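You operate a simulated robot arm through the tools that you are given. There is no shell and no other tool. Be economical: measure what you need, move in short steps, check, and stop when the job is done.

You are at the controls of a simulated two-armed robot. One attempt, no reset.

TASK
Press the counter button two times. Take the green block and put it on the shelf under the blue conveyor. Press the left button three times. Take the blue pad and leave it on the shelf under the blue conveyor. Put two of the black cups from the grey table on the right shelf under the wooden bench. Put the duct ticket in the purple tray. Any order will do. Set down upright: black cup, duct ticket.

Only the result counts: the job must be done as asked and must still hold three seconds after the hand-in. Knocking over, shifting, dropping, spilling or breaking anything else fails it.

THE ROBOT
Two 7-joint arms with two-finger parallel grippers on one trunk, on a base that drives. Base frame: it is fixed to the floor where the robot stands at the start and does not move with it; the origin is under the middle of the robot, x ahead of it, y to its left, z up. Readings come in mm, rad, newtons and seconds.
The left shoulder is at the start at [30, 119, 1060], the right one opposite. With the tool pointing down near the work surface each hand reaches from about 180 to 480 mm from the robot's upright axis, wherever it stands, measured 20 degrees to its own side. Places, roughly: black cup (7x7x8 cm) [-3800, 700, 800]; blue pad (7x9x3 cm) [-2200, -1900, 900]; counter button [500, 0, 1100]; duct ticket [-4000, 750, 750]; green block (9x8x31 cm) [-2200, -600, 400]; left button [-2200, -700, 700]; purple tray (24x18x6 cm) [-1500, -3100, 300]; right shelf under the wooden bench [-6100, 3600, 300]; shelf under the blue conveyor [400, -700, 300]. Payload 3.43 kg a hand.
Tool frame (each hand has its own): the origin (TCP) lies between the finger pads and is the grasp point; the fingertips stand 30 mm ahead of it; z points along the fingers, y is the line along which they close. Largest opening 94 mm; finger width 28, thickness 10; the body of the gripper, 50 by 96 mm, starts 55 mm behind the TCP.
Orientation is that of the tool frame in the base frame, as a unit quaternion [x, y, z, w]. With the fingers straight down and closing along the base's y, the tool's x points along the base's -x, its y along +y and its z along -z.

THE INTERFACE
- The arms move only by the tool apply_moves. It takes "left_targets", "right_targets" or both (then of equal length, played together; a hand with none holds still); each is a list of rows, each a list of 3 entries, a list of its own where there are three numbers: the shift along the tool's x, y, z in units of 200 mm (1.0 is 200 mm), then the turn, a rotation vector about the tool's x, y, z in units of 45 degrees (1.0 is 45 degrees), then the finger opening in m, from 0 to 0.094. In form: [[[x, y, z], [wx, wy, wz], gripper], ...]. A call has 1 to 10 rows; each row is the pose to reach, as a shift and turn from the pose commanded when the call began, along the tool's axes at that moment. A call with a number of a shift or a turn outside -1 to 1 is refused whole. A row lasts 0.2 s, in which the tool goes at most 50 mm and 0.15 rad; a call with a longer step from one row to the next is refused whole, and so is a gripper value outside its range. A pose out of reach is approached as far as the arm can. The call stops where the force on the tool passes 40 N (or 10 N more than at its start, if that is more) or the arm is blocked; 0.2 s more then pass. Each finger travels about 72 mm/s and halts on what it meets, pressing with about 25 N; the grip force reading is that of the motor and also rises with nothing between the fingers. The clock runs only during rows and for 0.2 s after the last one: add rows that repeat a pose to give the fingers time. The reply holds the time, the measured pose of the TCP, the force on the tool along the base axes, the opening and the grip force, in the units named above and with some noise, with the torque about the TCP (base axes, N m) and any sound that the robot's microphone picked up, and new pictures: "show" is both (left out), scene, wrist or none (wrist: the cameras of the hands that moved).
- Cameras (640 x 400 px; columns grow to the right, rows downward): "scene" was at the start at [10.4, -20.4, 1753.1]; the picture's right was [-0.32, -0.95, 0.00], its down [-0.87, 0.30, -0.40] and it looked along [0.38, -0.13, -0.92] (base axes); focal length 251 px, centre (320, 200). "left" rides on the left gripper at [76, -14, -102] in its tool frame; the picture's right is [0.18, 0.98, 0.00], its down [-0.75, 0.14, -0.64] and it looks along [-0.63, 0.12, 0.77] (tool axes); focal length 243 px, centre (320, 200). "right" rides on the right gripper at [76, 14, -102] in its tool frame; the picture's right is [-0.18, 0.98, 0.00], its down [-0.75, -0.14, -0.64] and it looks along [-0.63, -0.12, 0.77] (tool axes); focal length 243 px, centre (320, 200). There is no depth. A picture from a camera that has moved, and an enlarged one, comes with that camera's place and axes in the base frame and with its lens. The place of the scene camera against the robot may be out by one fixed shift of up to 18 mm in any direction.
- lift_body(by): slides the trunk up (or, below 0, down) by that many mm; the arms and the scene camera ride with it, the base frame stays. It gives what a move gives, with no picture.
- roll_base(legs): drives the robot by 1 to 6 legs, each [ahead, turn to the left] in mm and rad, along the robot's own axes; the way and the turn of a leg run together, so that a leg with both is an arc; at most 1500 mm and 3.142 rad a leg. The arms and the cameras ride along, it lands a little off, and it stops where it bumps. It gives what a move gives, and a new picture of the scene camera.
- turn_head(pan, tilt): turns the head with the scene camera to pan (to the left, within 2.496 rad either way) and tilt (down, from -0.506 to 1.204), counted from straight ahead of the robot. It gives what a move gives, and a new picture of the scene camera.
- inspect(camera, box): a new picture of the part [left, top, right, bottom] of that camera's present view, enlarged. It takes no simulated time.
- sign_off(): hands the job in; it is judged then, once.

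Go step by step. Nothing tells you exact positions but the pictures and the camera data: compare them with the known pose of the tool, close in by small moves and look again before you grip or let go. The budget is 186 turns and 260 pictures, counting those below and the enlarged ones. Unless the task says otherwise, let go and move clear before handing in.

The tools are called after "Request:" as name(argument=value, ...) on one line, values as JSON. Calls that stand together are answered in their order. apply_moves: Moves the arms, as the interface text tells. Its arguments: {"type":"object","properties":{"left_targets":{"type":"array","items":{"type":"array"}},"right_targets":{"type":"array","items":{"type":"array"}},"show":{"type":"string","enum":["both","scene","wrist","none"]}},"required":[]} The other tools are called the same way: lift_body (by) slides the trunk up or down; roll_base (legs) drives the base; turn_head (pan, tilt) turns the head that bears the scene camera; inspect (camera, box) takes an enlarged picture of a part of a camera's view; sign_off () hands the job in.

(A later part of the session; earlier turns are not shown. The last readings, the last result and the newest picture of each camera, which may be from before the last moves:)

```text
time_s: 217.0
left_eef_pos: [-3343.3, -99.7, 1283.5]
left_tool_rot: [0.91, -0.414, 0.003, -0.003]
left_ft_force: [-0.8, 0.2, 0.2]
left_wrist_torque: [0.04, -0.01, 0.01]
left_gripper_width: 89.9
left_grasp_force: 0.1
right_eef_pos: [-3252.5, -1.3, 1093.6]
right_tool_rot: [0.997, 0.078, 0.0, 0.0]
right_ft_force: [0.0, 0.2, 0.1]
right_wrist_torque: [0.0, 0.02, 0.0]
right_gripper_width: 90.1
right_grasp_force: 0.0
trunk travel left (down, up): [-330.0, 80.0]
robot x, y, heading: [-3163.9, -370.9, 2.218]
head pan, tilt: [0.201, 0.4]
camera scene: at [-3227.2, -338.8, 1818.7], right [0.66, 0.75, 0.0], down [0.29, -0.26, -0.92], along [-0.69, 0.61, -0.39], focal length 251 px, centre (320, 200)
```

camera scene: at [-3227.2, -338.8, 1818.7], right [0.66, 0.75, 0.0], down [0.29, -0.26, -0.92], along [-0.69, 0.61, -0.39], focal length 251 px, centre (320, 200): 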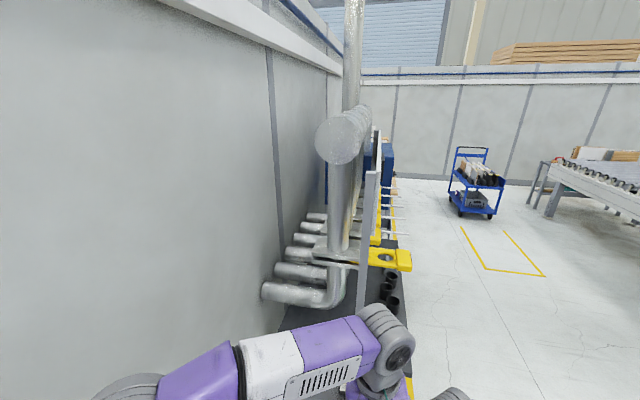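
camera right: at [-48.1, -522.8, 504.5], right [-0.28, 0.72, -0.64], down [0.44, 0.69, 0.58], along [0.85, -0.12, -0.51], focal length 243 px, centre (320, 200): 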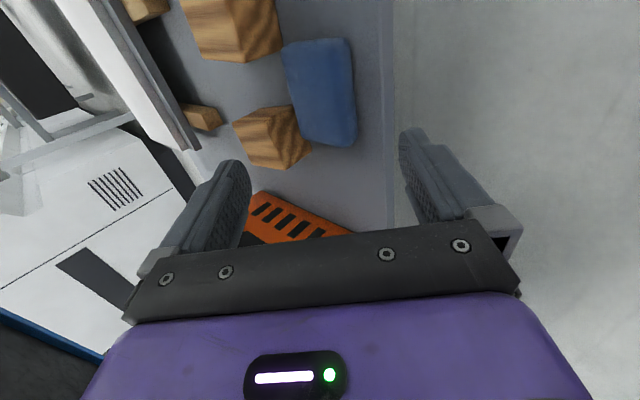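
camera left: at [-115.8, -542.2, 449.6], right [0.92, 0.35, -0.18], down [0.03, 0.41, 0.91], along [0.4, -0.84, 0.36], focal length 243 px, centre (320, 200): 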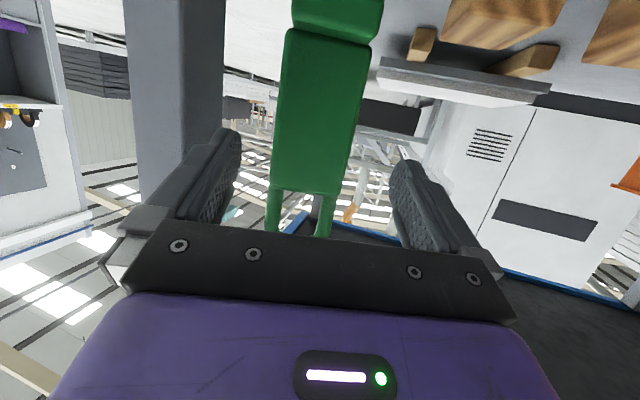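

Request:
roll_base(legs=[[0, -0.8], [790, 0], [0, 0.755], [520, 0], [0, 1.571]])

Request:
turn_head(pan=0, tilt=0.75)

```text
time_s: 231.8
left_eef_pos: [-3632.2, 639.9, 1284.6]
left_tool_rot: [0.936, 0.351, -0.004, -0.004]
left_ft_force: [0.1, 0.3, 0.4]
left_wrist_torque: [-0.01, -0.03, 0.06]
left_gripper_width: 90.1
left_grasp_force: 0.0
right_eef_pos: [-3729.6, 731.9, 1094.4]
right_tool_rot: [0.649, 0.761, 0.0, 0.0]
right_ft_force: [19.7, 15.8, 0.9]
right_wrist_torque: [-2.1, 2.65, -0.28]
right_gripper_width: 90.2
right_grasp_force: 0.1
trunk travel left (down, up): [-330.0, 80.0]
robot x, y, heading: [-3360.2, 823.3, -2.497]
head pan, tilt: [0.201, 0.4]
camera scene: at [-3407.6, 770.7, 1819.0], right [-0.75, 0.66, 0.0], down [0.26, 0.29, -0.92], along [-0.61, -0.69, -0.39], focal length 251 px, centre (320, 200)
```

scene: 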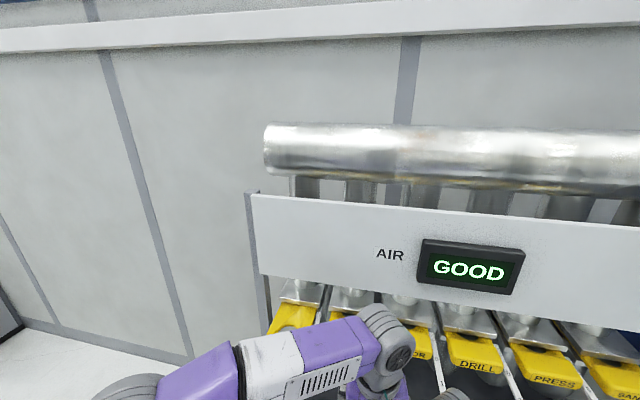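

```text
time_s: 232.6
left_eef_pos: [-3632.8, 640.3, 1284.4]
left_tool_rot: [0.936, 0.351, -0.003, -0.004]
left_ft_force: [-0.4, -0.3, -1.0]
left_wrist_torque: [-0.02, 0.0, -0.02]
left_gripper_width: 90.1
left_grasp_force: 0.1
right_eef_pos: [-3729.8, 732.1, 1094.0]
right_tool_rot: [0.649, 0.761, 0.0, 0.001]
right_ft_force: [7.5, 3.4, 2.6]
right_wrist_torque: [-0.41, 1.14, 0.02]
right_gripper_width: 90.2
right_grasp_force: 0.0
trunk travel left (down, up): [-330.0, 80.0]
robot x, y, heading: [-3356.5, 818.0, -2.498]
head pan, tilt: [0.0, 0.75]
camera scene: at [-3412.7, 789.5, 1787.9], right [-0.6, 0.8, 0.0], down [0.54, 0.41, -0.73], along [-0.59, -0.44, -0.68], focal length 251 px, centre (320, 200)
```

scene: 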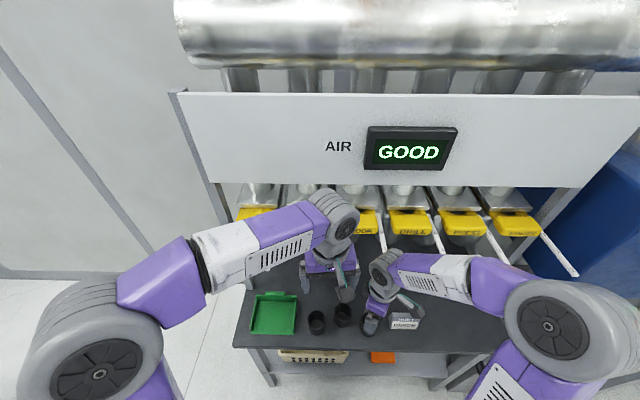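

The right hand is touching something, probably a protruding lever. I'll back off at once and inspect.

Request:
roll_base(legs=[[-150, 0]])

Request:
inspect(camera="scene", box=[200, 160, 600, 390])

Request:
inspect(camera="right", box=[0, 0, 640, 400])

```text
time_s: 234.0
left_eef_pos: [-3511.7, 731.0, 1283.1]
left_tool_rot: [0.936, 0.351, -0.002, -0.004]
left_ft_force: [-0.7, -0.4, 0.7]
left_wrist_torque: [-0.02, 0.01, -0.02]
left_gripper_width: 90.1
left_grasp_force: 0.0
right_eef_pos: [-3609.1, 824.7, 1093.5]
right_tool_rot: [0.649, 0.761, 0.001, 0.001]
right_ft_force: [-0.2, 0.1, 0.9]
right_wrist_torque: [0.0, 0.02, -0.01]
right_gripper_width: 89.9
right_grasp_force: 0.1
trunk travel left (down, up): [-330.0, 80.0]
robot x, y, heading: [-3238.8, 911.8, -2.496]
head pan, tilt: [0.0, 0.75]
camera scene: at [-3293.7, 879.7, 1787.7], right [-0.6, 0.8, 0.0], down [0.55, 0.41, -0.73], along [-0.58, -0.44, -0.68], focal length 251 px, centre (320, 200)
```

scene: 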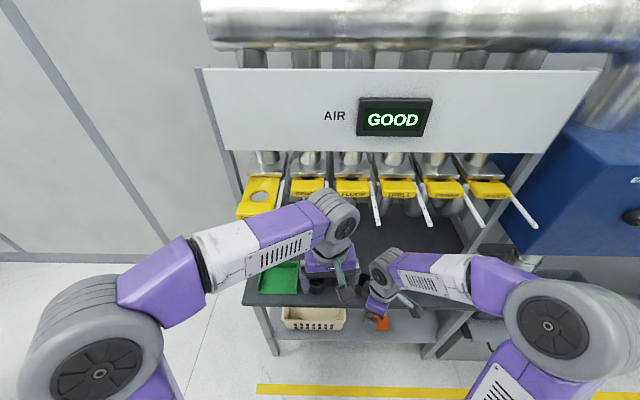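

```text
1.60 times, centred on (400, 275) of scene
camera zoom: at [-3293.7, 879.7, 1787.7], right [-0.6, 0.8, 0.0], down [0.55, 0.41, -0.73], along [-0.58, -0.44, -0.68], focal length 402 px, centre (192, 80)
```

zoom: 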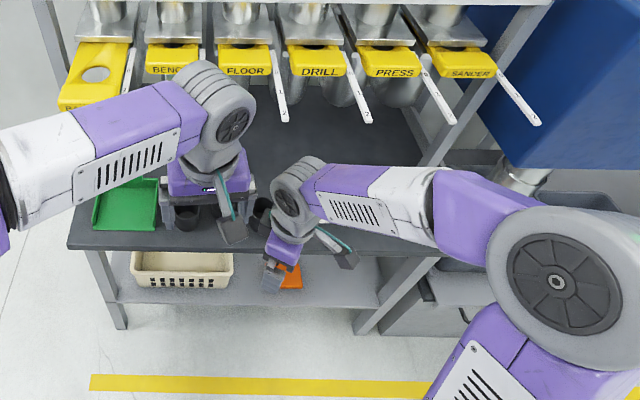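

```text
1.00 times, centred on (320, 200) of right (not enlarged: the box is as wide or as high as the picture)
camera zoom: at [-3607.3, 900.9, 1195.4], right [1.0, -0.03, 0.0], down [-0.02, -0.77, 0.64], along [-0.02, -0.64, -0.77], focal length 243 px, centre (320, 200)
```

zoom: 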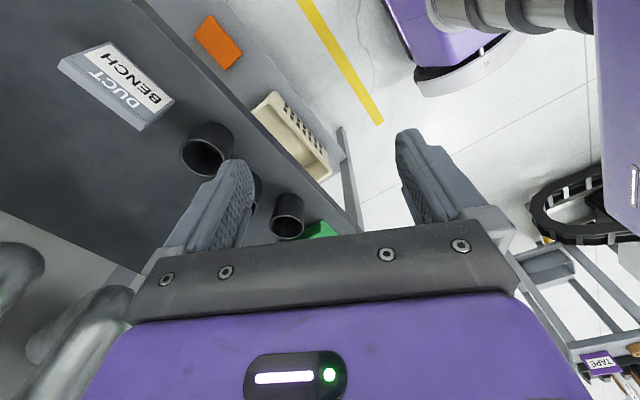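

No visible damage: the levers are in line. I see the DUCT BENCH tent ticket and black cups on the grey table, at about (-3816, 696) and (-3692, 528), maybe one between. I'll check with the left camera.

Request:
inspect(camera="left", box=[0, 0, 640, 400])

Request:
inspect(camera="right", box=[40, 10, 360, 260])

```text
1.00 times, centred on (320, 200) of left (not enlarged: the box is as wide or as high as the picture)
camera zoom: at [-3463.6, 790.7, 1385.8], right [0.78, -0.62, -0.01], down [-0.47, -0.61, 0.64], along [-0.4, -0.5, -0.77], focal length 243 px, centre (320, 200)
```

zoom: 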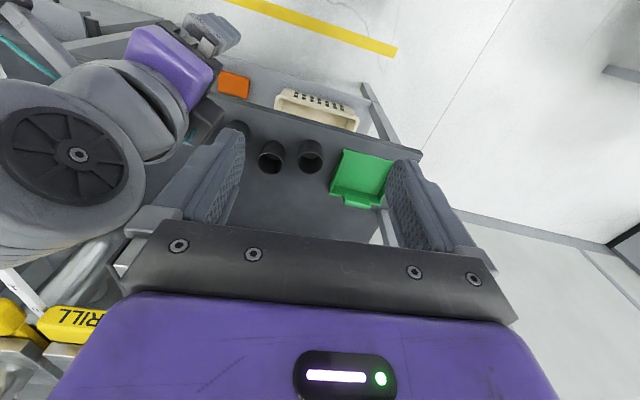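

```text
1.60 times, centred on (200, 135) of right
camera zoom: at [-3607.3, 900.9, 1195.4], right [1.0, -0.03, 0.0], down [-0.02, -0.77, 0.64], along [-0.02, -0.64, -0.77], focal length 388 px, centre (512, 304)
```

zoom: 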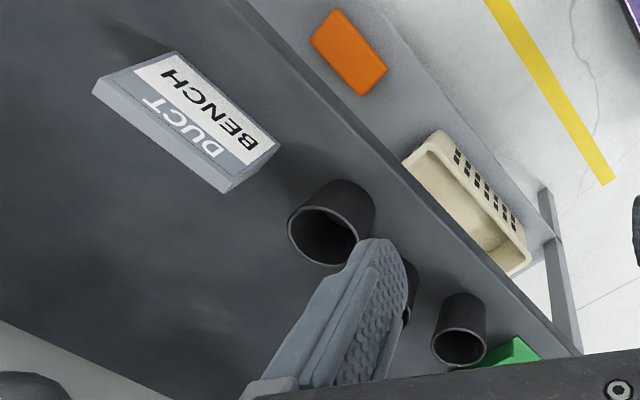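

There are three cups: A (-3806, 707), B (-3770, 617), C (-3683, 560), with rims at about z 820. I'll take C with the left hand and A with the right, using near-horizontal hands. First turn slightly right and lower the trunk.

Request:
roll_base(legs=[[0, -0.13]])

Request:
lift_body(by=-150)

Request:
apply_moves(left_targets=[[[-0.03, 0.05, 0.1], [0, 0, -0.06], 0.084], [[-0.06, 0.1, 0.2], [0, 0, -0.12], 0.084], [[-0.1, 0.15, 0.3], [0, 0, -0.18], 0.084], [[-0.13, 0.2, 0.4], [0, 0, -0.25], 0.084], [[-0.16, 0.25, 0.5], [0, 0, -0.25], 0.084], [[-0.2, 0.3, 0.6], [0, 0, -0.25], 0.084], [[-0.2, 0.35, 0.7], [0, 0, -0.25], 0.084], [[-0.2, 0.4, 0.8], [0, 0, -0.25], 0.084]], show="none")

```text
time_s: 235.0
left_eef_pos: [-3533.8, 767.4, 1282.7]
left_tool_rot: [0.957, 0.29, -0.002, -0.004]
left_ft_force: [-0.6, -0.4, 0.4]
left_wrist_torque: [-0.03, 0.02, -0.01]
left_gripper_width: 89.9
left_grasp_force: 0.1
right_eef_pos: [-3618.2, 873.7, 1091.9]
right_tool_rot: [0.697, 0.717, 0.001, 0.001]
right_ft_force: [0.1, 0.1, -0.1]
right_wrist_torque: [-0.02, 0.01, -0.02]
right_gripper_width: 90.2
right_grasp_force: 0.1
trunk travel left (down, up): [-330.0, 80.0]
robot x, y, heading: [-3235.6, 915.9, -2.625]
head pan, tilt: [0.0, 0.75]
camera scene: at [-3297.8, 885.7, 1787.7], right [-0.49, 0.87, 0.0], down [0.59, 0.34, -0.73], along [-0.64, -0.36, -0.68], focal length 251 px, centre (320, 200)
```

scene: 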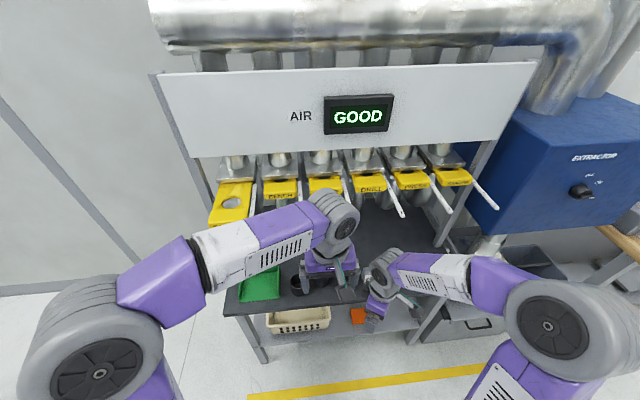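

```text
time_s: 236.8
left_eef_pos: [-3533.1, 766.9, 1133.2]
left_tool_rot: [0.957, 0.29, -0.002, -0.004]
left_ft_force: [0.0, 0.5, -0.8]
left_wrist_torque: [-0.01, 0.01, 0.03]
left_gripper_width: 90.1
left_grasp_force: 0.1
right_eef_pos: [-3618.4, 871.7, 942.5]
right_tool_rot: [0.696, 0.718, 0.001, 0.001]
right_ft_force: [0.7, -0.1, 0.4]
right_wrist_torque: [-0.01, -0.01, 0.01]
right_gripper_width: 89.8
right_grasp_force: 0.1
trunk travel left (down, up): [-180.0, 230.0]
robot x, y, heading: [-3234.0, 910.5, -2.626]
head pan, tilt: [0.0, 0.75]
```

```text
time_s: 238.6
left_eef_pos: [-3523.1, 680.7, 972.0]
left_tool_rot: [0.924, 0.382, -0.001, -0.005]
left_ft_force: [0.0, -0.1, -0.5]
left_wrist_torque: [0.01, 0.01, -0.01]
left_gripper_width: 84.0
left_grasp_force: 0.0
right_eef_pos: [-3619.4, 871.9, 941.5]
right_tool_rot: [0.697, 0.717, 0.001, 0.0]
right_ft_force: [0.1, 0.1, 0.6]
right_wrist_torque: [0.01, -0.04, -0.01]
right_gripper_width: 90.1
right_grasp_force: 0.1
trunk travel left (down, up): [-180.0, 230.0]
robot x, y, heading: [-3238.4, 913.9, -2.628]
head pan, tilt: [0.0, 0.75]
```

Request:
apply_moves(left_targets=[[[-0.05, -0.01, 0.1], [0, -0.12, 0], 0.084], [[-0.1, -0.02, 0.2], [0, -0.25, 0], 0.084], [[-0.15, -0.04, 0.3], [0, -0.38, 0], 0.084], [[-0.2, -0.05, 0.4], [0, -0.5, 0], 0.084], [[-0.25, -0.06, 0.5], [0, -0.63, 0], 0.084], [[-0.3, -0.08, 0.6], [0, -0.76, 0], 0.084], [[-0.36, -0.1, 0.7], [0, -0.88, 0], 0.084], [[-0.42, -0.11, 0.8], [0, -1.0, 0], 0.084], [[-0.457, -0.11, 0.86], [0, -1.0, 0], 0.084]])

```text
time_s: 240.6
left_eef_pos: [-3600.0, 633.7, 806.7]
left_tool_rot: [0.854, 0.351, -0.357, 0.141]
left_ft_force: [8.8, 7.3, 7.3]
left_wrist_torque: [0.16, 0.33, -0.47]
left_gripper_width: 82.8
left_grasp_force: 0.1
right_eef_pos: [-3616.9, 873.2, 943.1]
right_tool_rot: [0.697, 0.717, 0.002, 0.0]
right_ft_force: [0.1, 0.3, 0.6]
right_wrist_torque: [0.01, -0.02, -0.02]
right_gripper_width: 90.0
right_grasp_force: 0.1
trunk travel left (down, up): [-180.0, 230.0]
robot x, y, heading: [-3237.2, 915.2, -2.62]
head pan, tilt: [0.0, 0.75]
stopped in row 9 (left hand): the force on the tool passed its limit at 47 N (the readings are from after the stop); the commanded pose is now the measured one
camera scene: at [-3296.7, 885.7, 1637.9], right [-0.49, 0.87, 0.0], down [0.59, 0.34, -0.73], along [-0.64, -0.36, -0.68], focal length 251 px, centre (320, 200)
camera left: at [-3520.4, 733.8, 825.3], right [0.78, -0.61, -0.14], down [0.05, -0.16, 0.99], along [-0.62, -0.78, -0.1], focal length 243 px, centre (320, 200)
```

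scene: 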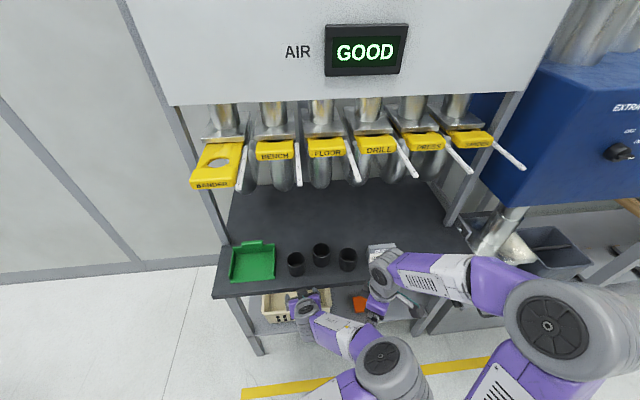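
left: 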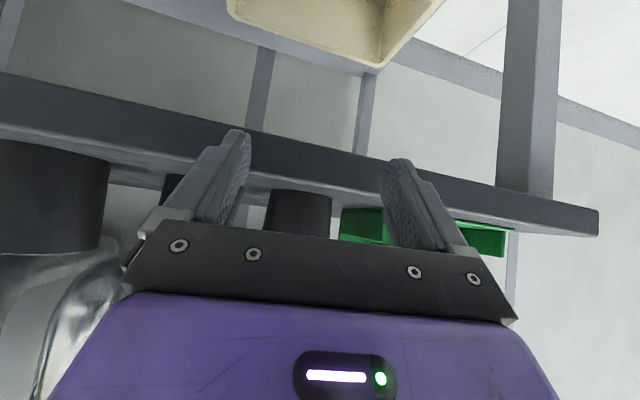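

The fingertips touched the table's front edge, so the top is higher than I assumed. I'll retreat up and back, then look again.

Request:
apply_moves(left_targets=[[[0.03, 0, -0.1], [0, 0, 0], 0.084], [[-0.06, 0, -0.25], [0, 0, 0], 0.084], [[-0.2, 0, -0.42], [0, 0, 0], 0.084], [[-0.3, 0, -0.52], [0, 0, 0], 0.084]], show="wrist")

Request:
inspect(camera="scene", box=[200, 220, 440, 340])

```text
time_s: 241.6
left_eef_pos: [-3575.8, 656.4, 920.9]
left_tool_rot: [0.854, 0.352, -0.356, 0.142]
left_ft_force: [-0.8, 0.1, -0.1]
left_wrist_torque: [-0.02, 0.03, 0.02]
left_gripper_width: 84.0
left_grasp_force: 0.1
right_eef_pos: [-3617.8, 872.6, 941.9]
right_tool_rot: [0.697, 0.717, 0.0, 0.0]
right_ft_force: [-0.1, 0.1, 0.0]
right_wrist_torque: [-0.01, -0.03, 0.02]
right_gripper_width: 90.2
right_grasp_force: 0.1
trunk travel left (down, up): [-180.0, 230.0]
robot x, y, heading: [-3236.0, 915.0, -2.627]
head pan, tilt: [0.0, 0.75]
camera left: at [-3496.3, 754.7, 939.7], right [0.78, -0.61, -0.14], down [0.05, -0.16, 0.99], along [-0.62, -0.78, -0.1], focal length 243 px, centre (320, 200)
```

left: 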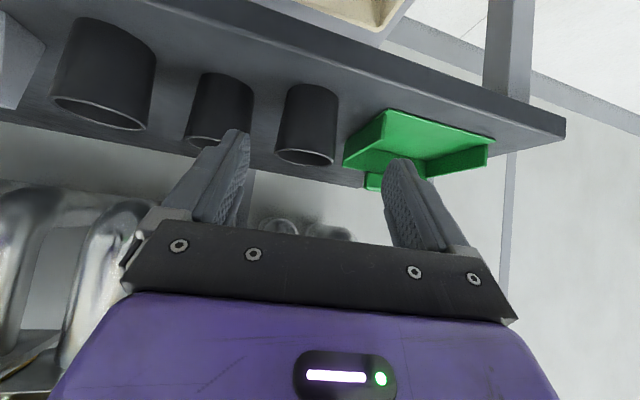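

```text
2.67 times, centred on (320, 280) of scene
camera zoom: at [-3297.4, 884.9, 1637.7], right [-0.49, 0.87, 0.0], down [0.59, 0.34, -0.73], along [-0.64, -0.36, -0.68], focal length 670 px, centre (320, -13)
```

zoom: 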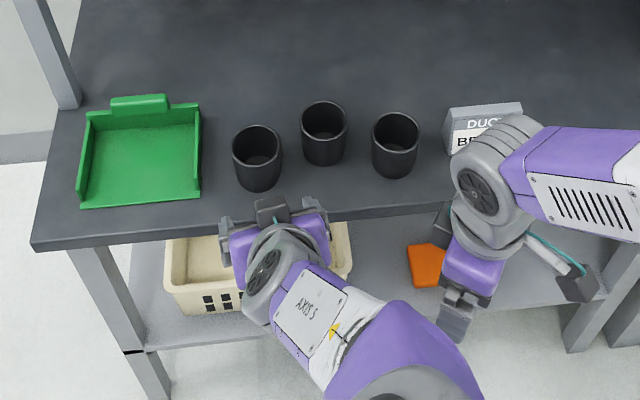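

Better triangulation: A (-3795, 717), B (-3748, 629), C (-3661, 581), rims at about z 865, table top about 785. I'll set the left hand to a shallow pitch, 100 mm in front of C at z 835.

Request:
apply_moves(left_targets=[[[0.04, 0, 0.06], [0, -0.12, 0], 0.084], [[0.09, 0, 0.12], [0, -0.25, 0], 0.084], [[0.14, 0, 0.19], [0, -0.38, 0], 0.084], [[0.2, 0, 0.27], [0, -0.5, 0], 0.084], [[0.256, 0, 0.352], [0, -0.55, 0], 0.084], [[0.256, 0, 0.352], [0, -0.55, 0], 0.084]], show="wrist")

Request:
inspect(camera="scene", box=[240, 230, 400, 330])

```text
time_s: 242.6
left_eef_pos: [-3607.4, 670.0, 886.1]
left_tool_rot: [0.744, 0.379, -0.534, 0.133]
left_ft_force: [0.3, -0.1, 0.7]
left_wrist_torque: [0.01, -0.01, 0.0]
left_gripper_width: 83.9
left_grasp_force: 0.1
right_eef_pos: [-3620.8, 876.8, 941.5]
right_tool_rot: [0.702, 0.713, 0.003, 0.0]
right_ft_force: [-0.2, -0.8, -0.7]
right_wrist_torque: [0.0, -0.01, 0.01]
right_gripper_width: 90.3
right_grasp_force: 0.0
trunk travel left (down, up): [-180.0, 230.0]
robot x, y, heading: [-3237.2, 912.8, -2.626]
head pan, tilt: [0.0, 0.75]
stopped in row 5 (left hand): the arm was blocked; the commanded pose is now the measured one
camera left: at [-3535.9, 773.6, 861.2], right [0.72, -0.59, -0.37], down [0.44, -0.03, 0.9], along [-0.54, -0.81, 0.24], focal length 243 px, centre (320, 200)
```

left: 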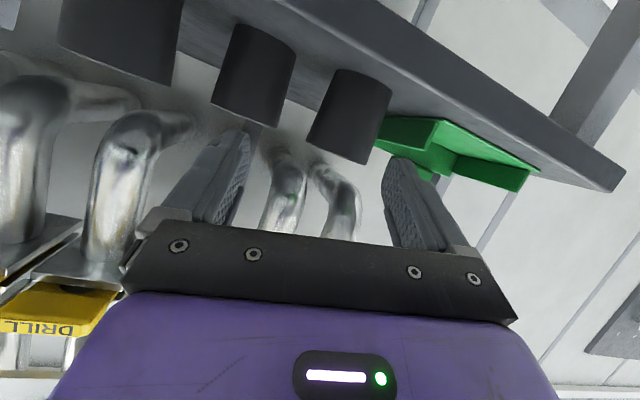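

```text
4.00 times, centred on (320, 280) of scene
camera zoom: at [-3298.0, 885.2, 1637.7], right [-0.49, 0.87, 0.0], down [0.59, 0.34, -0.73], along [-0.64, -0.36, -0.68], focal length 1004 px, centre (320, -120)
```

zoom: 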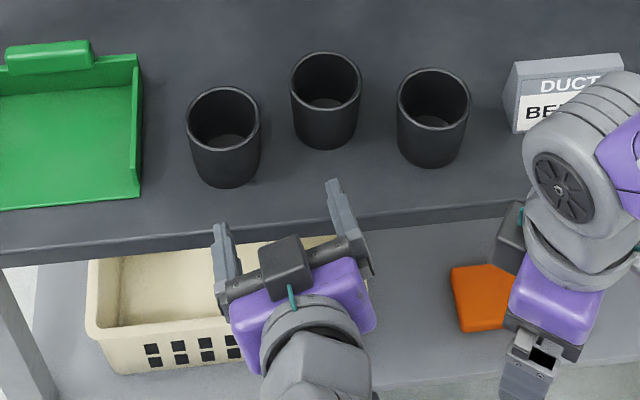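

The left arm was blocked by the right hand. I'll move the right hand out of the way, up and to the right.

Request:
apply_moves(right_targets=[[[0.05, -0.03, -0.1], [0, 0, 0], 0.084], [[0.13, -0.07, -0.2], [0, 0, 0], 0.084], [[0.22, -0.12, -0.3], [0, 0, 0], 0.084], [[0.31, -0.17, -0.4], [0, 0, 0], 0.084], [[0.4, -0.22, -0.5], [0, 0, 0], 0.084], [[0.5, -0.27, -0.6], [0, 0, 0], 0.084], [[0.58, -0.32, -0.68], [0, 0, 0], 0.084], [[0.65, -0.36, -0.75], [0, 0, 0], 0.084]], show="scene")

```text
time_s: 244.4
left_eef_pos: [-3607.3, 671.4, 885.6]
left_tool_rot: [0.745, 0.377, -0.534, 0.133]
left_ft_force: [0.1, 0.0, -0.2]
left_wrist_torque: [0.0, 0.0, 0.02]
left_gripper_width: 84.1
left_grasp_force: 0.0
right_eef_pos: [-3695.6, 1005.2, 1093.0]
right_tool_rot: [0.701, 0.713, 0.001, 0.001]
right_ft_force: [0.6, -0.1, 0.1]
right_wrist_torque: [0.0, 0.01, 0.02]
right_gripper_width: 83.9
right_grasp_force: 0.0
trunk travel left (down, up): [-180.0, 230.0]
robot x, y, heading: [-3234.7, 913.5, -2.632]
head pan, tilt: [0.0, 0.75]
camera scene: at [-3297.7, 885.3, 1637.7], right [-0.49, 0.87, 0.0], down [0.59, 0.34, -0.73], along [-0.64, -0.36, -0.68], focal length 251 px, centre (320, 200)
```

scene: 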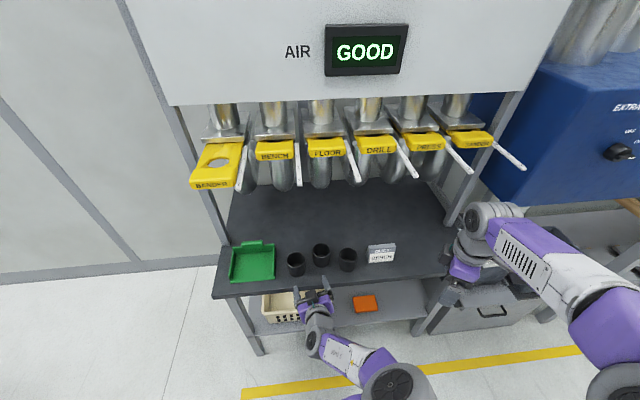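

Request:
apply_moves(left_targets=[[[0.04, 0.05, 0.02], [-0.02, -0.02, 0.06], 0.084], [[0.1, 0.1, 0.05], [-0.04, -0.04, 0.12], 0.084], [[0.15, 0.15, 0.08], [-0.06, -0.06, 0.19], 0.084], [[0.194, 0.208, 0.1], [-0.075, -0.08, 0.25], 0.084], [[0.194, 0.208, 0.1], [-0.075, -0.08, 0.25], 0.084]], show="wrist")

Request:
inspect(camera="scene", box=[240, 230, 400, 330])

```text
time_s: 245.6
left_eef_pos: [-3587.1, 646.9, 834.9]
left_tool_rot: [0.757, 0.314, -0.53, 0.219]
left_ft_force: [0.4, -0.1, -0.5]
left_wrist_torque: [-0.02, 0.02, 0.02]
left_gripper_width: 83.9
left_grasp_force: 0.0
right_eef_pos: [-3695.3, 1004.4, 1092.5]
right_tool_rot: [0.701, 0.713, 0.003, 0.0]
right_ft_force: [-0.8, -0.2, 0.1]
right_wrist_torque: [0.0, 0.01, -0.05]
right_gripper_width: 84.0
right_grasp_force: 0.0
trunk travel left (down, up): [-180.0, 230.0]
robot x, y, heading: [-3238.1, 913.0, -2.625]
head pan, tilt: [0.0, 0.75]
camera left: at [-3509.8, 744.1, 798.0], right [0.74, -0.65, -0.17], down [0.34, 0.14, 0.93], along [-0.58, -0.74, 0.33], focal length 243 px, centre (320, 200)
```

left: 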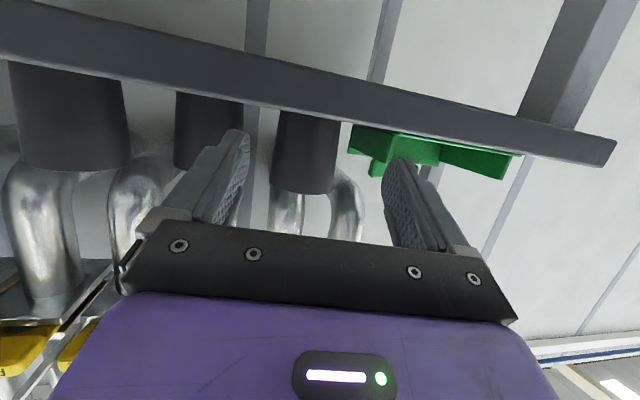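

```text
4.00 times, centred on (320, 280) of scene
camera zoom: at [-3297.7, 885.1, 1637.7], right [-0.49, 0.87, 0.0], down [0.59, 0.34, -0.73], along [-0.64, -0.36, -0.68], focal length 1004 px, centre (320, -120)
```

zoom: 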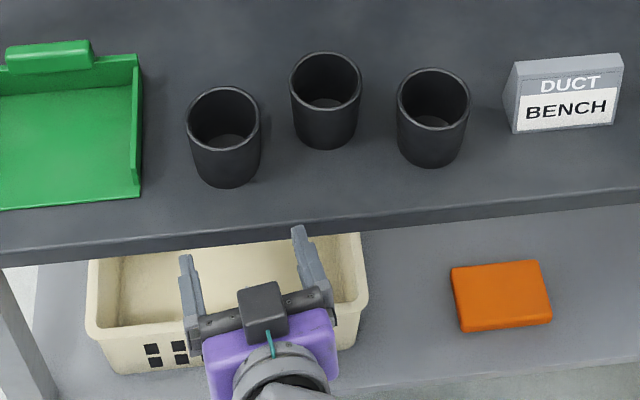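

Request:
inspect(camera="left", box=[140, 80, 440, 260])

```text
2.13 times, centred on (290, 170) of left
camera zoom: at [-3509.8, 744.1, 798.0], right [0.74, -0.65, -0.17], down [0.34, 0.14, 0.93], along [-0.58, -0.74, 0.33], focal length 518 px, centre (384, 264)
```

zoom: 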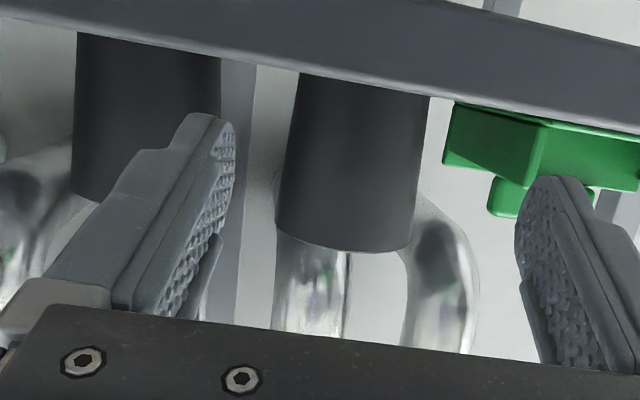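

The cup's true centre is about (-3690, 549), 140 mm ahead, with the planned 6 mm offset away from B. Advancing slowly and closing.

Request:
apply_moves(left_targets=[[[-0.05, 0, 0.1], [0, 0, 0], 0.084], [[-0.1, 0, 0.21], [0, 0, 0], 0.084], [[-0.145, 0, 0.32], [0, 0, 0], 0.084], [[-0.185, 0, 0.43], [0, 0, 0], 0.084], [[-0.225, 0, 0.54], [0, 0, 0], 0.084], [[-0.25, 0, 0.61], [0, 0, 0], 0.084]])

Request:
inspect(camera="scene", box=[240, 230, 400, 330])

```text
time_s: 247.0
left_eef_pos: [-3681.6, 553.5, 839.1]
left_tool_rot: [0.758, 0.313, -0.53, 0.218]
left_ft_force: [-0.3, 0.5, -0.7]
left_wrist_torque: [0.01, 0.0, 0.02]
left_gripper_width: 84.1
left_grasp_force: 0.0
right_eef_pos: [-3695.9, 1004.1, 1091.9]
right_tool_rot: [0.7, 0.714, 0.003, 0.001]
right_ft_force: [-0.7, -0.6, 0.4]
right_wrist_torque: [-0.04, -0.02, 0.01]
right_gripper_width: 83.9
right_grasp_force: 0.0
trunk travel left (down, up): [-180.0, 230.0]
robot x, y, heading: [-3237.5, 912.7, -2.622]
head pan, tilt: [0.0, 0.75]
camera scene: at [-3297.8, 884.8, 1637.7], right [-0.49, 0.87, 0.0], down [0.59, 0.34, -0.73], along [-0.64, -0.36, -0.68], focal length 251 px, centre (320, 200)
camera left: at [-3604.7, 651.1, 802.7], right [0.74, -0.65, -0.17], down [0.34, 0.14, 0.93], along [-0.58, -0.74, 0.33], focal length 243 px, centre (320, 200)
```

scene: 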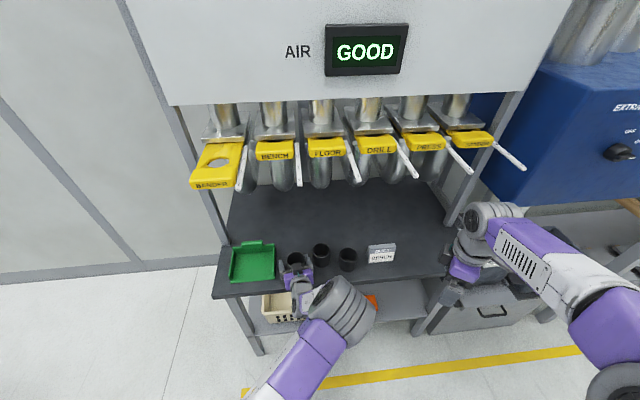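
left: 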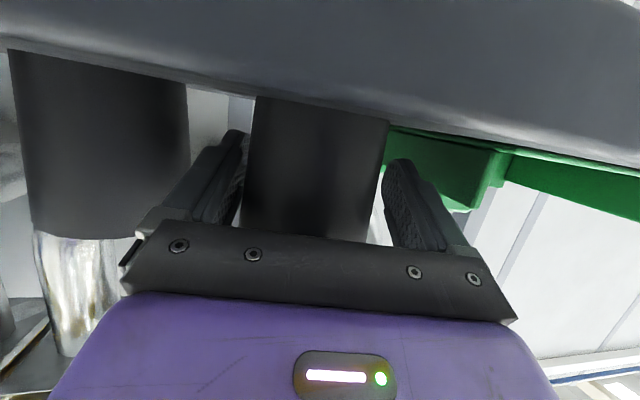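

```text
4.00 times, centred on (320, 280) of scene
camera zoom: at [-3297.8, 884.8, 1637.7], right [-0.49, 0.87, 0.0], down [0.59, 0.34, -0.73], along [-0.64, -0.36, -0.68], focal length 1004 px, centre (320, -120)
```

zoom: 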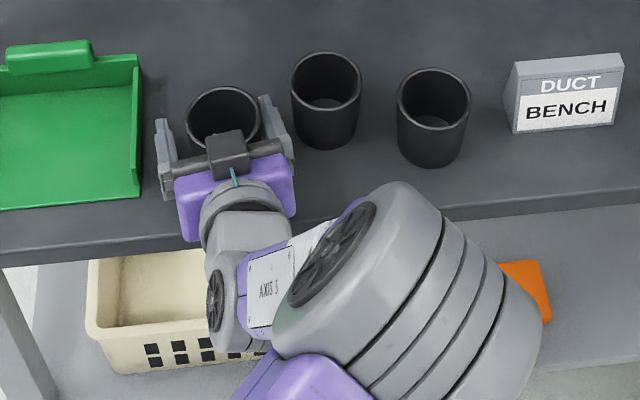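

The cup is between the fingers. I'll close and lift.

Request:
apply_moves(left_targets=[[[0, 0, 0], [0, 0, 0], 0.07], [[0, 0, 0], [0, 0, 0], 0.06], [[0, 0, 0], [0, 0, 0], 0.05], [[0, 0, 0], [0, 0, 0], 0.05], [[-0.07, 0, -0.026], [0, 0, 0], 0.05], [[-0.19, 0, -0.068], [0, 0, 0], 0.05], [[-0.33, 0, -0.12], [0, 0, 0], 0.05], [[-0.47, 0, -0.17], [0, 0, 0], 0.05]], show="scene")

```text
time_s: 248.8
left_eef_pos: [-3681.3, 554.8, 940.9]
left_tool_rot: [0.758, 0.313, -0.53, 0.217]
left_ft_force: [-0.2, 0.0, -0.1]
left_wrist_torque: [-0.03, 0.03, -0.03]
left_gripper_width: 69.3
left_grasp_force: 24.8
right_eef_pos: [-3694.8, 1003.8, 1091.8]
right_tool_rot: [0.701, 0.713, 0.003, -0.001]
right_ft_force: [0.7, 0.2, -0.6]
right_wrist_torque: [-0.04, 0.0, 0.0]
right_gripper_width: 84.2
right_grasp_force: 0.1
trunk travel left (down, up): [-180.0, 230.0]
robot x, y, heading: [-3239.4, 913.1, -2.626]
head pan, tilt: [0.0, 0.75]
camera scene: at [-3297.2, 885.1, 1637.7], right [-0.49, 0.87, 0.0], down [0.59, 0.34, -0.73], along [-0.64, -0.36, -0.68], focal length 251 px, centre (320, 200)
```

scene: 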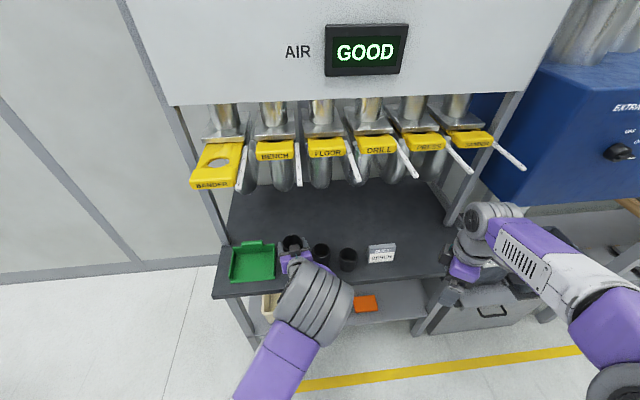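

Request:
apply_moves(left_targets=[[[-0.03, 0.05, -0.1], [0, 0, 0], 0.05], [[-0.06, 0.12, -0.2], [0, 0, 0], 0.05], [[-0.09, 0.2, -0.3], [0, 0, 0], 0.05], [[-0.12, 0.3, -0.4], [0, 0, 0], 0.05], [[-0.15, 0.4, -0.46], [0, 0, 0], 0.05], [[-0.17, 0.5, -0.5], [0, 0, 0], 0.05], [[-0.2, 0.6, -0.54], [0, 0, 0], 0.05], [[-0.215, 0.7, -0.575], [0, 0, 0], 0.05]], show="scene")

```text
time_s: 250.6
left_eef_pos: [-3538.1, 512.0, 1022.6]
left_tool_rot: [0.758, 0.314, -0.529, 0.217]
left_ft_force: [-0.1, 0.9, -0.6]
left_wrist_torque: [0.04, -0.01, -0.04]
left_gripper_width: 69.3
left_grasp_force: 24.8
left hand out of reach, approached as far as the arm can: row 7, 8
right_eef_pos: [-3695.0, 1003.9, 1091.4]
right_tool_rot: [0.701, 0.714, 0.003, -0.001]
right_ft_force: [0.7, -0.3, -0.1]
right_wrist_torque: [-0.02, -0.02, -0.01]
right_gripper_width: 83.9
right_grasp_force: 0.1
trunk travel left (down, up): [-180.0, 230.0]
robot x, y, heading: [-3239.3, 909.2, -2.625]
head pan, tilt: [0.0, 0.75]
camera scene: at [-3297.2, 884.5, 1637.7], right [-0.49, 0.87, 0.0], down [0.59, 0.34, -0.73], along [-0.64, -0.36, -0.68], focal length 251 px, centre (320, 200)
```

scene: 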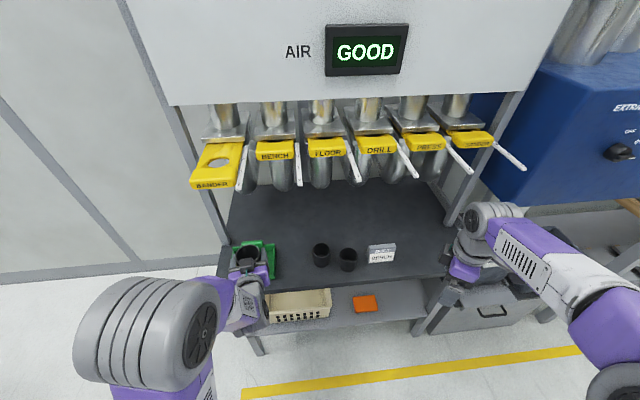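

The left cup is secure and upright. Now the right hand: first turn its yaw toward the table and bring it to the centre.

Request:
apply_moves(right_targets=[[[-0.1, 0.03, 0], [0, 0, 0.1], 0.084], [[-0.2, 0.06, 0], [0, 0, 0.2], 0.084], [[-0.3, 0.09, 0], [0, 0, 0.3], 0.084], [[-0.4, 0.12, 0], [0, 0, 0.4], 0.084], [[-0.5, 0.15, 0], [0, 0, 0.5], 0.084], [[-0.6, 0.18, 0], [0, 0, 0.6], 0.084], [[-0.7, 0.2, 0], [0, 0, 0.7], 0.084], [[-0.8, 0.22, 0], [0, 0, 0.8], 0.084], [[-0.9, 0.25, 0], [0, 0, 0.9], 0.084], [[-1.0, 0.28, 0], [0, 0, 1.0], 0.084]], show="none")

Request:
apply_moves(right_targets=[[[0, 0, 0], [0, 0, 0.12], 0.084], [[0, 0, 0], [0, 0, 0.24], 0.084], [[0, 0, 0], [0, 0, 0.36], 0.084]], show="scene")

```text
time_s: 252.8
left_eef_pos: [-3538.0, 512.3, 1022.2]
left_tool_rot: [0.757, 0.313, -0.53, 0.218]
left_ft_force: [0.0, 0.3, -0.3]
left_wrist_torque: [0.03, 0.0, -0.01]
left_gripper_width: 68.9
left_grasp_force: 24.8
right_eef_pos: [-3634.8, 806.5, 1091.8]
right_tool_rot: [0.921, 0.391, 0.001, 0.0]
right_ft_force: [0.2, -0.7, -0.2]
right_wrist_torque: [-0.03, 0.0, -0.01]
right_gripper_width: 83.8
right_grasp_force: 0.0
trunk travel left (down, up): [-180.0, 230.0]
robot x, y, heading: [-3233.2, 912.7, -2.626]
head pan, tilt: [0.0, 0.75]
```

```text
time_s: 253.6
left_eef_pos: [-3537.7, 513.9, 1021.2]
left_tool_rot: [0.757, 0.314, -0.53, 0.218]
left_ft_force: [0.4, -0.1, -0.7]
left_wrist_torque: [-0.01, 0.02, -0.03]
left_gripper_width: 68.9
left_grasp_force: 24.4
right_eef_pos: [-3635.1, 806.4, 1092.9]
right_tool_rot: [0.967, 0.256, 0.002, 0.001]
right_ft_force: [-1.1, 0.2, 0.3]
right_wrist_torque: [0.0, 0.0, -0.01]
right_gripper_width: 83.9
right_grasp_force: 0.1
trunk travel left (down, up): [-180.0, 230.0]
robot x, y, heading: [-3239.3, 910.6, -2.628]
head pan, tilt: [0.0, 0.75]
camera scene: at [-3297.7, 884.9, 1637.7], right [-0.49, 0.87, 0.0], down [0.59, 0.34, -0.73], along [-0.64, -0.36, -0.68], focal length 251 px, centre (320, 200)
```

scene: 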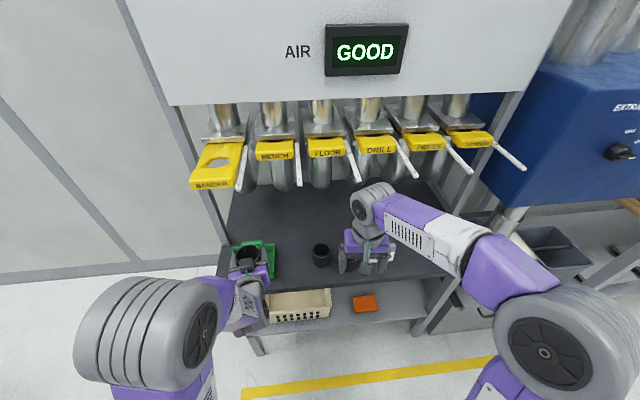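

Request:
apply_moves(right_targets=[[[-0.03, 0.05, 0.08], [0, -0.12, 0], 0.084], [[-0.06, 0.11, 0.16], [0, -0.25, 0], 0.084], [[-0.1, 0.18, 0.24], [0, -0.38, 0], 0.084], [[-0.13, 0.25, 0.33], [0, -0.5, 0], 0.084], [[-0.17, 0.32, 0.42], [0, -0.63, 0], 0.084], [[-0.2, 0.39, 0.5], [0, -0.76, 0], 0.084], [[-0.24, 0.46, 0.6], [0, -0.88, 0], 0.084], [[-0.27, 0.52, 0.68], [0, -1.0, 0], 0.084], [[-0.3, 0.55, 0.75], [0, -1.0, 0], 0.084]], show="scene")

```text
time_s: 255.6
left_eef_pos: [-3538.4, 512.5, 1021.4]
left_tool_rot: [0.758, 0.312, -0.53, 0.217]
left_ft_force: [-0.7, -0.5, -0.8]
left_wrist_torque: [0.0, 0.01, 0.02]
left_gripper_width: 69.0
left_grasp_force: 24.6
right_eef_pos: [-3632.4, 678.8, 940.2]
right_tool_rot: [0.894, 0.237, -0.368, 0.097]
right_ft_force: [0.1, -0.3, -0.3]
right_wrist_torque: [0.01, 0.02, -0.01]
right_gripper_width: 84.1
right_grasp_force: 0.0
trunk travel left (down, up): [-180.0, 230.0]
robot x, y, heading: [-3236.1, 915.6, -2.629]
head pan, tilt: [0.0, 0.75]
camera scene: at [-3298.3, 884.8, 1637.7], right [-0.49, 0.87, 0.0], down [0.59, 0.34, -0.73], along [-0.64, -0.36, -0.68], focal length 251 px, centre (320, 200)
```

scene: 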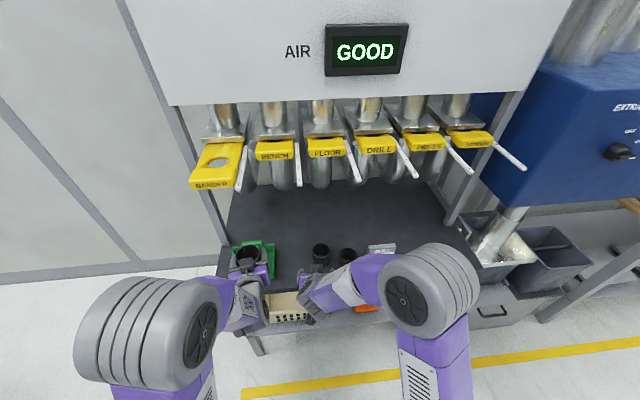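

Request:
apply_moves(right_targets=[[[0.03, 0, 0.1], [0, -0.12, 0], 0.084], [[0.07, 0, 0.2], [0, -0.25, 0], 0.084], [[0.1, 0, 0.3], [0, -0.38, 0], 0.084], [[0.14, -0.01, 0.4], [0, -0.5, 0], 0.084], [[0.177, -0.01, 0.515], [0, -0.55, 0], 0.084], [[0.177, -0.01, 0.515], [0, -0.55, 0], 0.084]], show="wrist")

Request:
inspect(camera="right", box=[140, 60, 500, 260])

Request:
inspect(camera="scene", box=[240, 230, 400, 330])

```text
time_s: 257.0
left_eef_pos: [-3537.8, 512.7, 1022.0]
left_tool_rot: [0.757, 0.313, -0.53, 0.218]
left_ft_force: [-0.6, 0.1, -1.7]
left_wrist_torque: [0.0, 0.0, 0.0]
left_gripper_width: 69.3
left_grasp_force: 25.4
right_eef_pos: [-3674.5, 658.0, 844.7]
right_tool_rot: [0.793, 0.211, -0.552, 0.147]
right_ft_force: [-0.9, -0.4, 0.5]
right_wrist_torque: [0.0, -0.02, -0.02]
right_gripper_width: 83.9
right_grasp_force: 0.2
trunk travel left (down, up): [-180.0, 230.0]
robot x, y, heading: [-3236.0, 911.1, -2.629]
head pan, tilt: [0.0, 0.75]
camera right: at [-3560.1, 707.0, 808.9], right [0.43, -0.88, 0.17], down [0.22, 0.29, 0.93], along [-0.87, -0.36, 0.32], focal length 243 px, centre (320, 200)
```

right: 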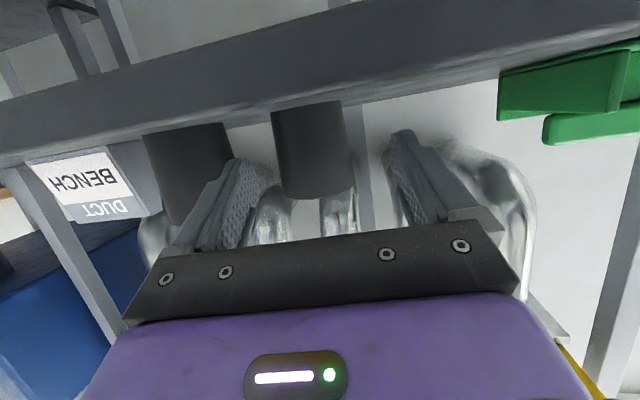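

```text
1.78 times, centred on (320, 160) of right
camera zoom: at [-3560.1, 707.0, 808.9], right [0.43, -0.88, 0.17], down [0.22, 0.29, 0.93], along [-0.87, -0.36, 0.32], focal length 431 px, centre (320, 271)
```

zoom: 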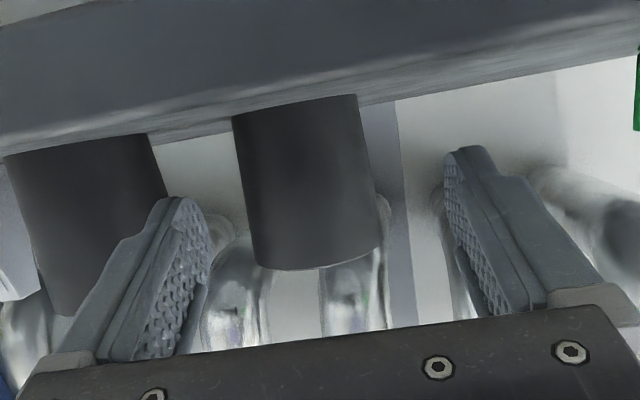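

```text
4.00 times, centred on (320, 280) of scene
camera zoom: at [-3297.4, 885.1, 1637.8], right [-0.49, 0.87, 0.0], down [0.59, 0.34, -0.73], along [-0.64, -0.36, -0.68], focal length 1004 px, centre (320, -120)
```

zoom: 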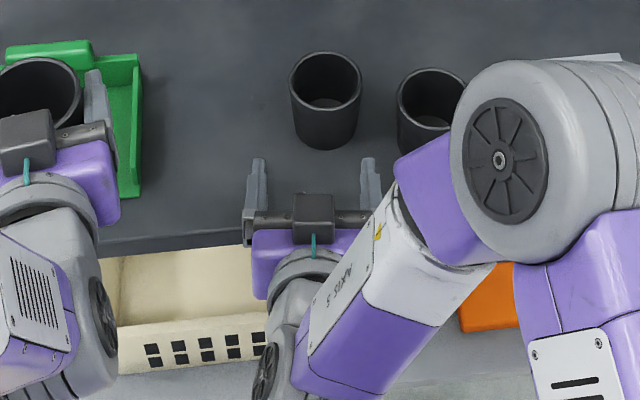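

Cup B is 15 mm right of the hand axis. I'll shift 9 mm right, advance 114 mm and check.

Request:
apply_moves(right_targets=[[[-0.01, -0.045, 0.03], [0, 0, 0], 0.084], [[-0.05, -0.045, 0.14], [0, 0, 0], 0.084], [[-0.09, -0.045, 0.25], [0, 0, 0], 0.084], [[-0.13, -0.045, 0.36], [0, 0, 0], 0.084], [[-0.17, -0.045, 0.47], [0, 0, 0], 0.084], [[-0.195, -0.045, 0.536], [0, 0, 0], 0.084]], show="wrist")

Request:
inspect(camera="scene", box=[240, 230, 400, 330])

```text
time_s: 258.4
left_eef_pos: [-3536.3, 515.2, 1023.0]
left_tool_rot: [0.757, 0.313, -0.531, 0.218]
left_ft_force: [-0.5, 0.4, -1.7]
left_wrist_torque: [0.0, 0.02, 0.01]
left_gripper_width: 69.2
left_grasp_force: 24.8
right_eef_pos: [-3773.0, 609.9, 839.9]
right_tool_rot: [0.796, 0.213, -0.548, 0.146]
right_ft_force: [22.0, 19.7, 7.8]
right_wrist_torque: [1.04, -1.77, 1.52]
right_gripper_width: 83.9
right_grasp_force: 0.2
trunk travel left (down, up): [-180.0, 230.0]
robot x, y, heading: [-3238.9, 918.3, -2.63]
head pan, tilt: [0.0, 0.75]
camera right: at [-3659.0, 658.8, 805.6], right [0.44, -0.88, 0.17], down [0.22, 0.29, 0.93], along [-0.87, -0.37, 0.32], focal length 243 px, centre (320, 200)
```

right: 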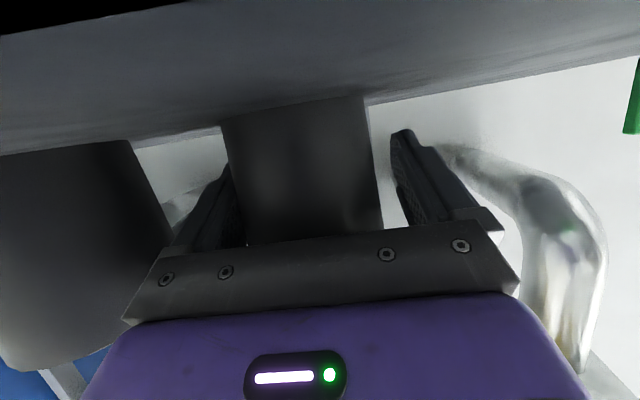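

```text
4.00 times, centred on (320, 280) of scene
camera zoom: at [-3293.9, 887.8, 1637.9], right [-0.49, 0.87, 0.0], down [0.59, 0.33, -0.73], along [-0.64, -0.36, -0.68], focal length 1004 px, centre (320, -120)
```

zoom: 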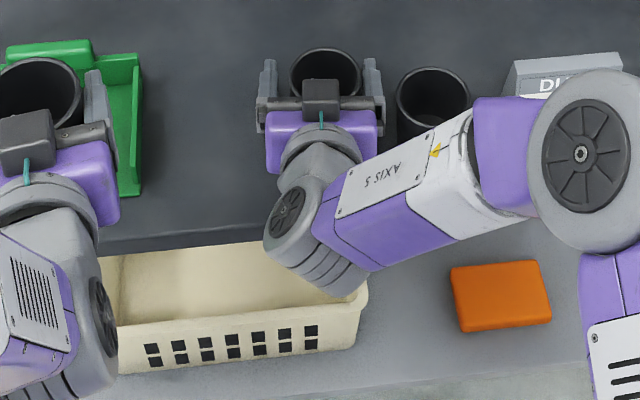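

The camera mount is touching the table's front edge. I'll back out 25 mm, raise 28 mm and come forward again to grip the upper part of the cup.

Request:
apply_moves(right_targets=[[[0.02, 0, -0.06], [0, 0, 0], 0.084], [[0.043, 0, -0.118], [0, 0, 0], 0.084], [[-0.03, 0, -0.14], [0, 0, 0], 0.084], [[-0.089, 0, -0.166], [0, 0, 0], 0.084], [[-0.11, 0, -0.1], [0, 0, 0], 0.084], [[-0.127, 0, -0.062], [0, 0, 0], 0.084]], show="wrist")

```text
time_s: 259.8
left_eef_pos: [-3538.4, 511.7, 1021.4]
left_tool_rot: [0.757, 0.314, -0.53, 0.218]
left_ft_force: [-0.2, -0.2, -0.4]
left_wrist_torque: [0.04, -0.02, -0.03]
left_gripper_width: 69.1
left_grasp_force: 24.8
right_eef_pos: [-3774.5, 609.0, 870.1]
right_tool_rot: [0.794, 0.213, -0.55, 0.147]
right_ft_force: [0.1, 1.0, 1.1]
right_wrist_torque: [-0.02, 0.0, -0.01]
right_gripper_width: 84.0
right_grasp_force: 0.1
trunk travel left (down, up): [-180.0, 230.0]
robot x, y, heading: [-3233.5, 909.1, -2.628]
head pan, tilt: [0.0, 0.75]
camera right: at [-3660.8, 658.0, 834.8], right [0.43, -0.88, 0.17], down [0.22, 0.29, 0.93], along [-0.87, -0.36, 0.32], focal length 243 px, centre (320, 200)
```

right: 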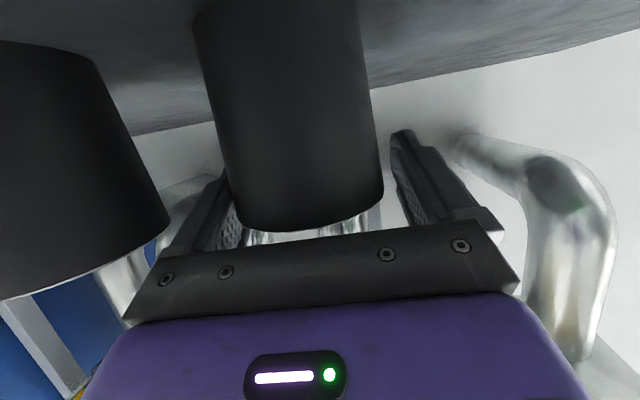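

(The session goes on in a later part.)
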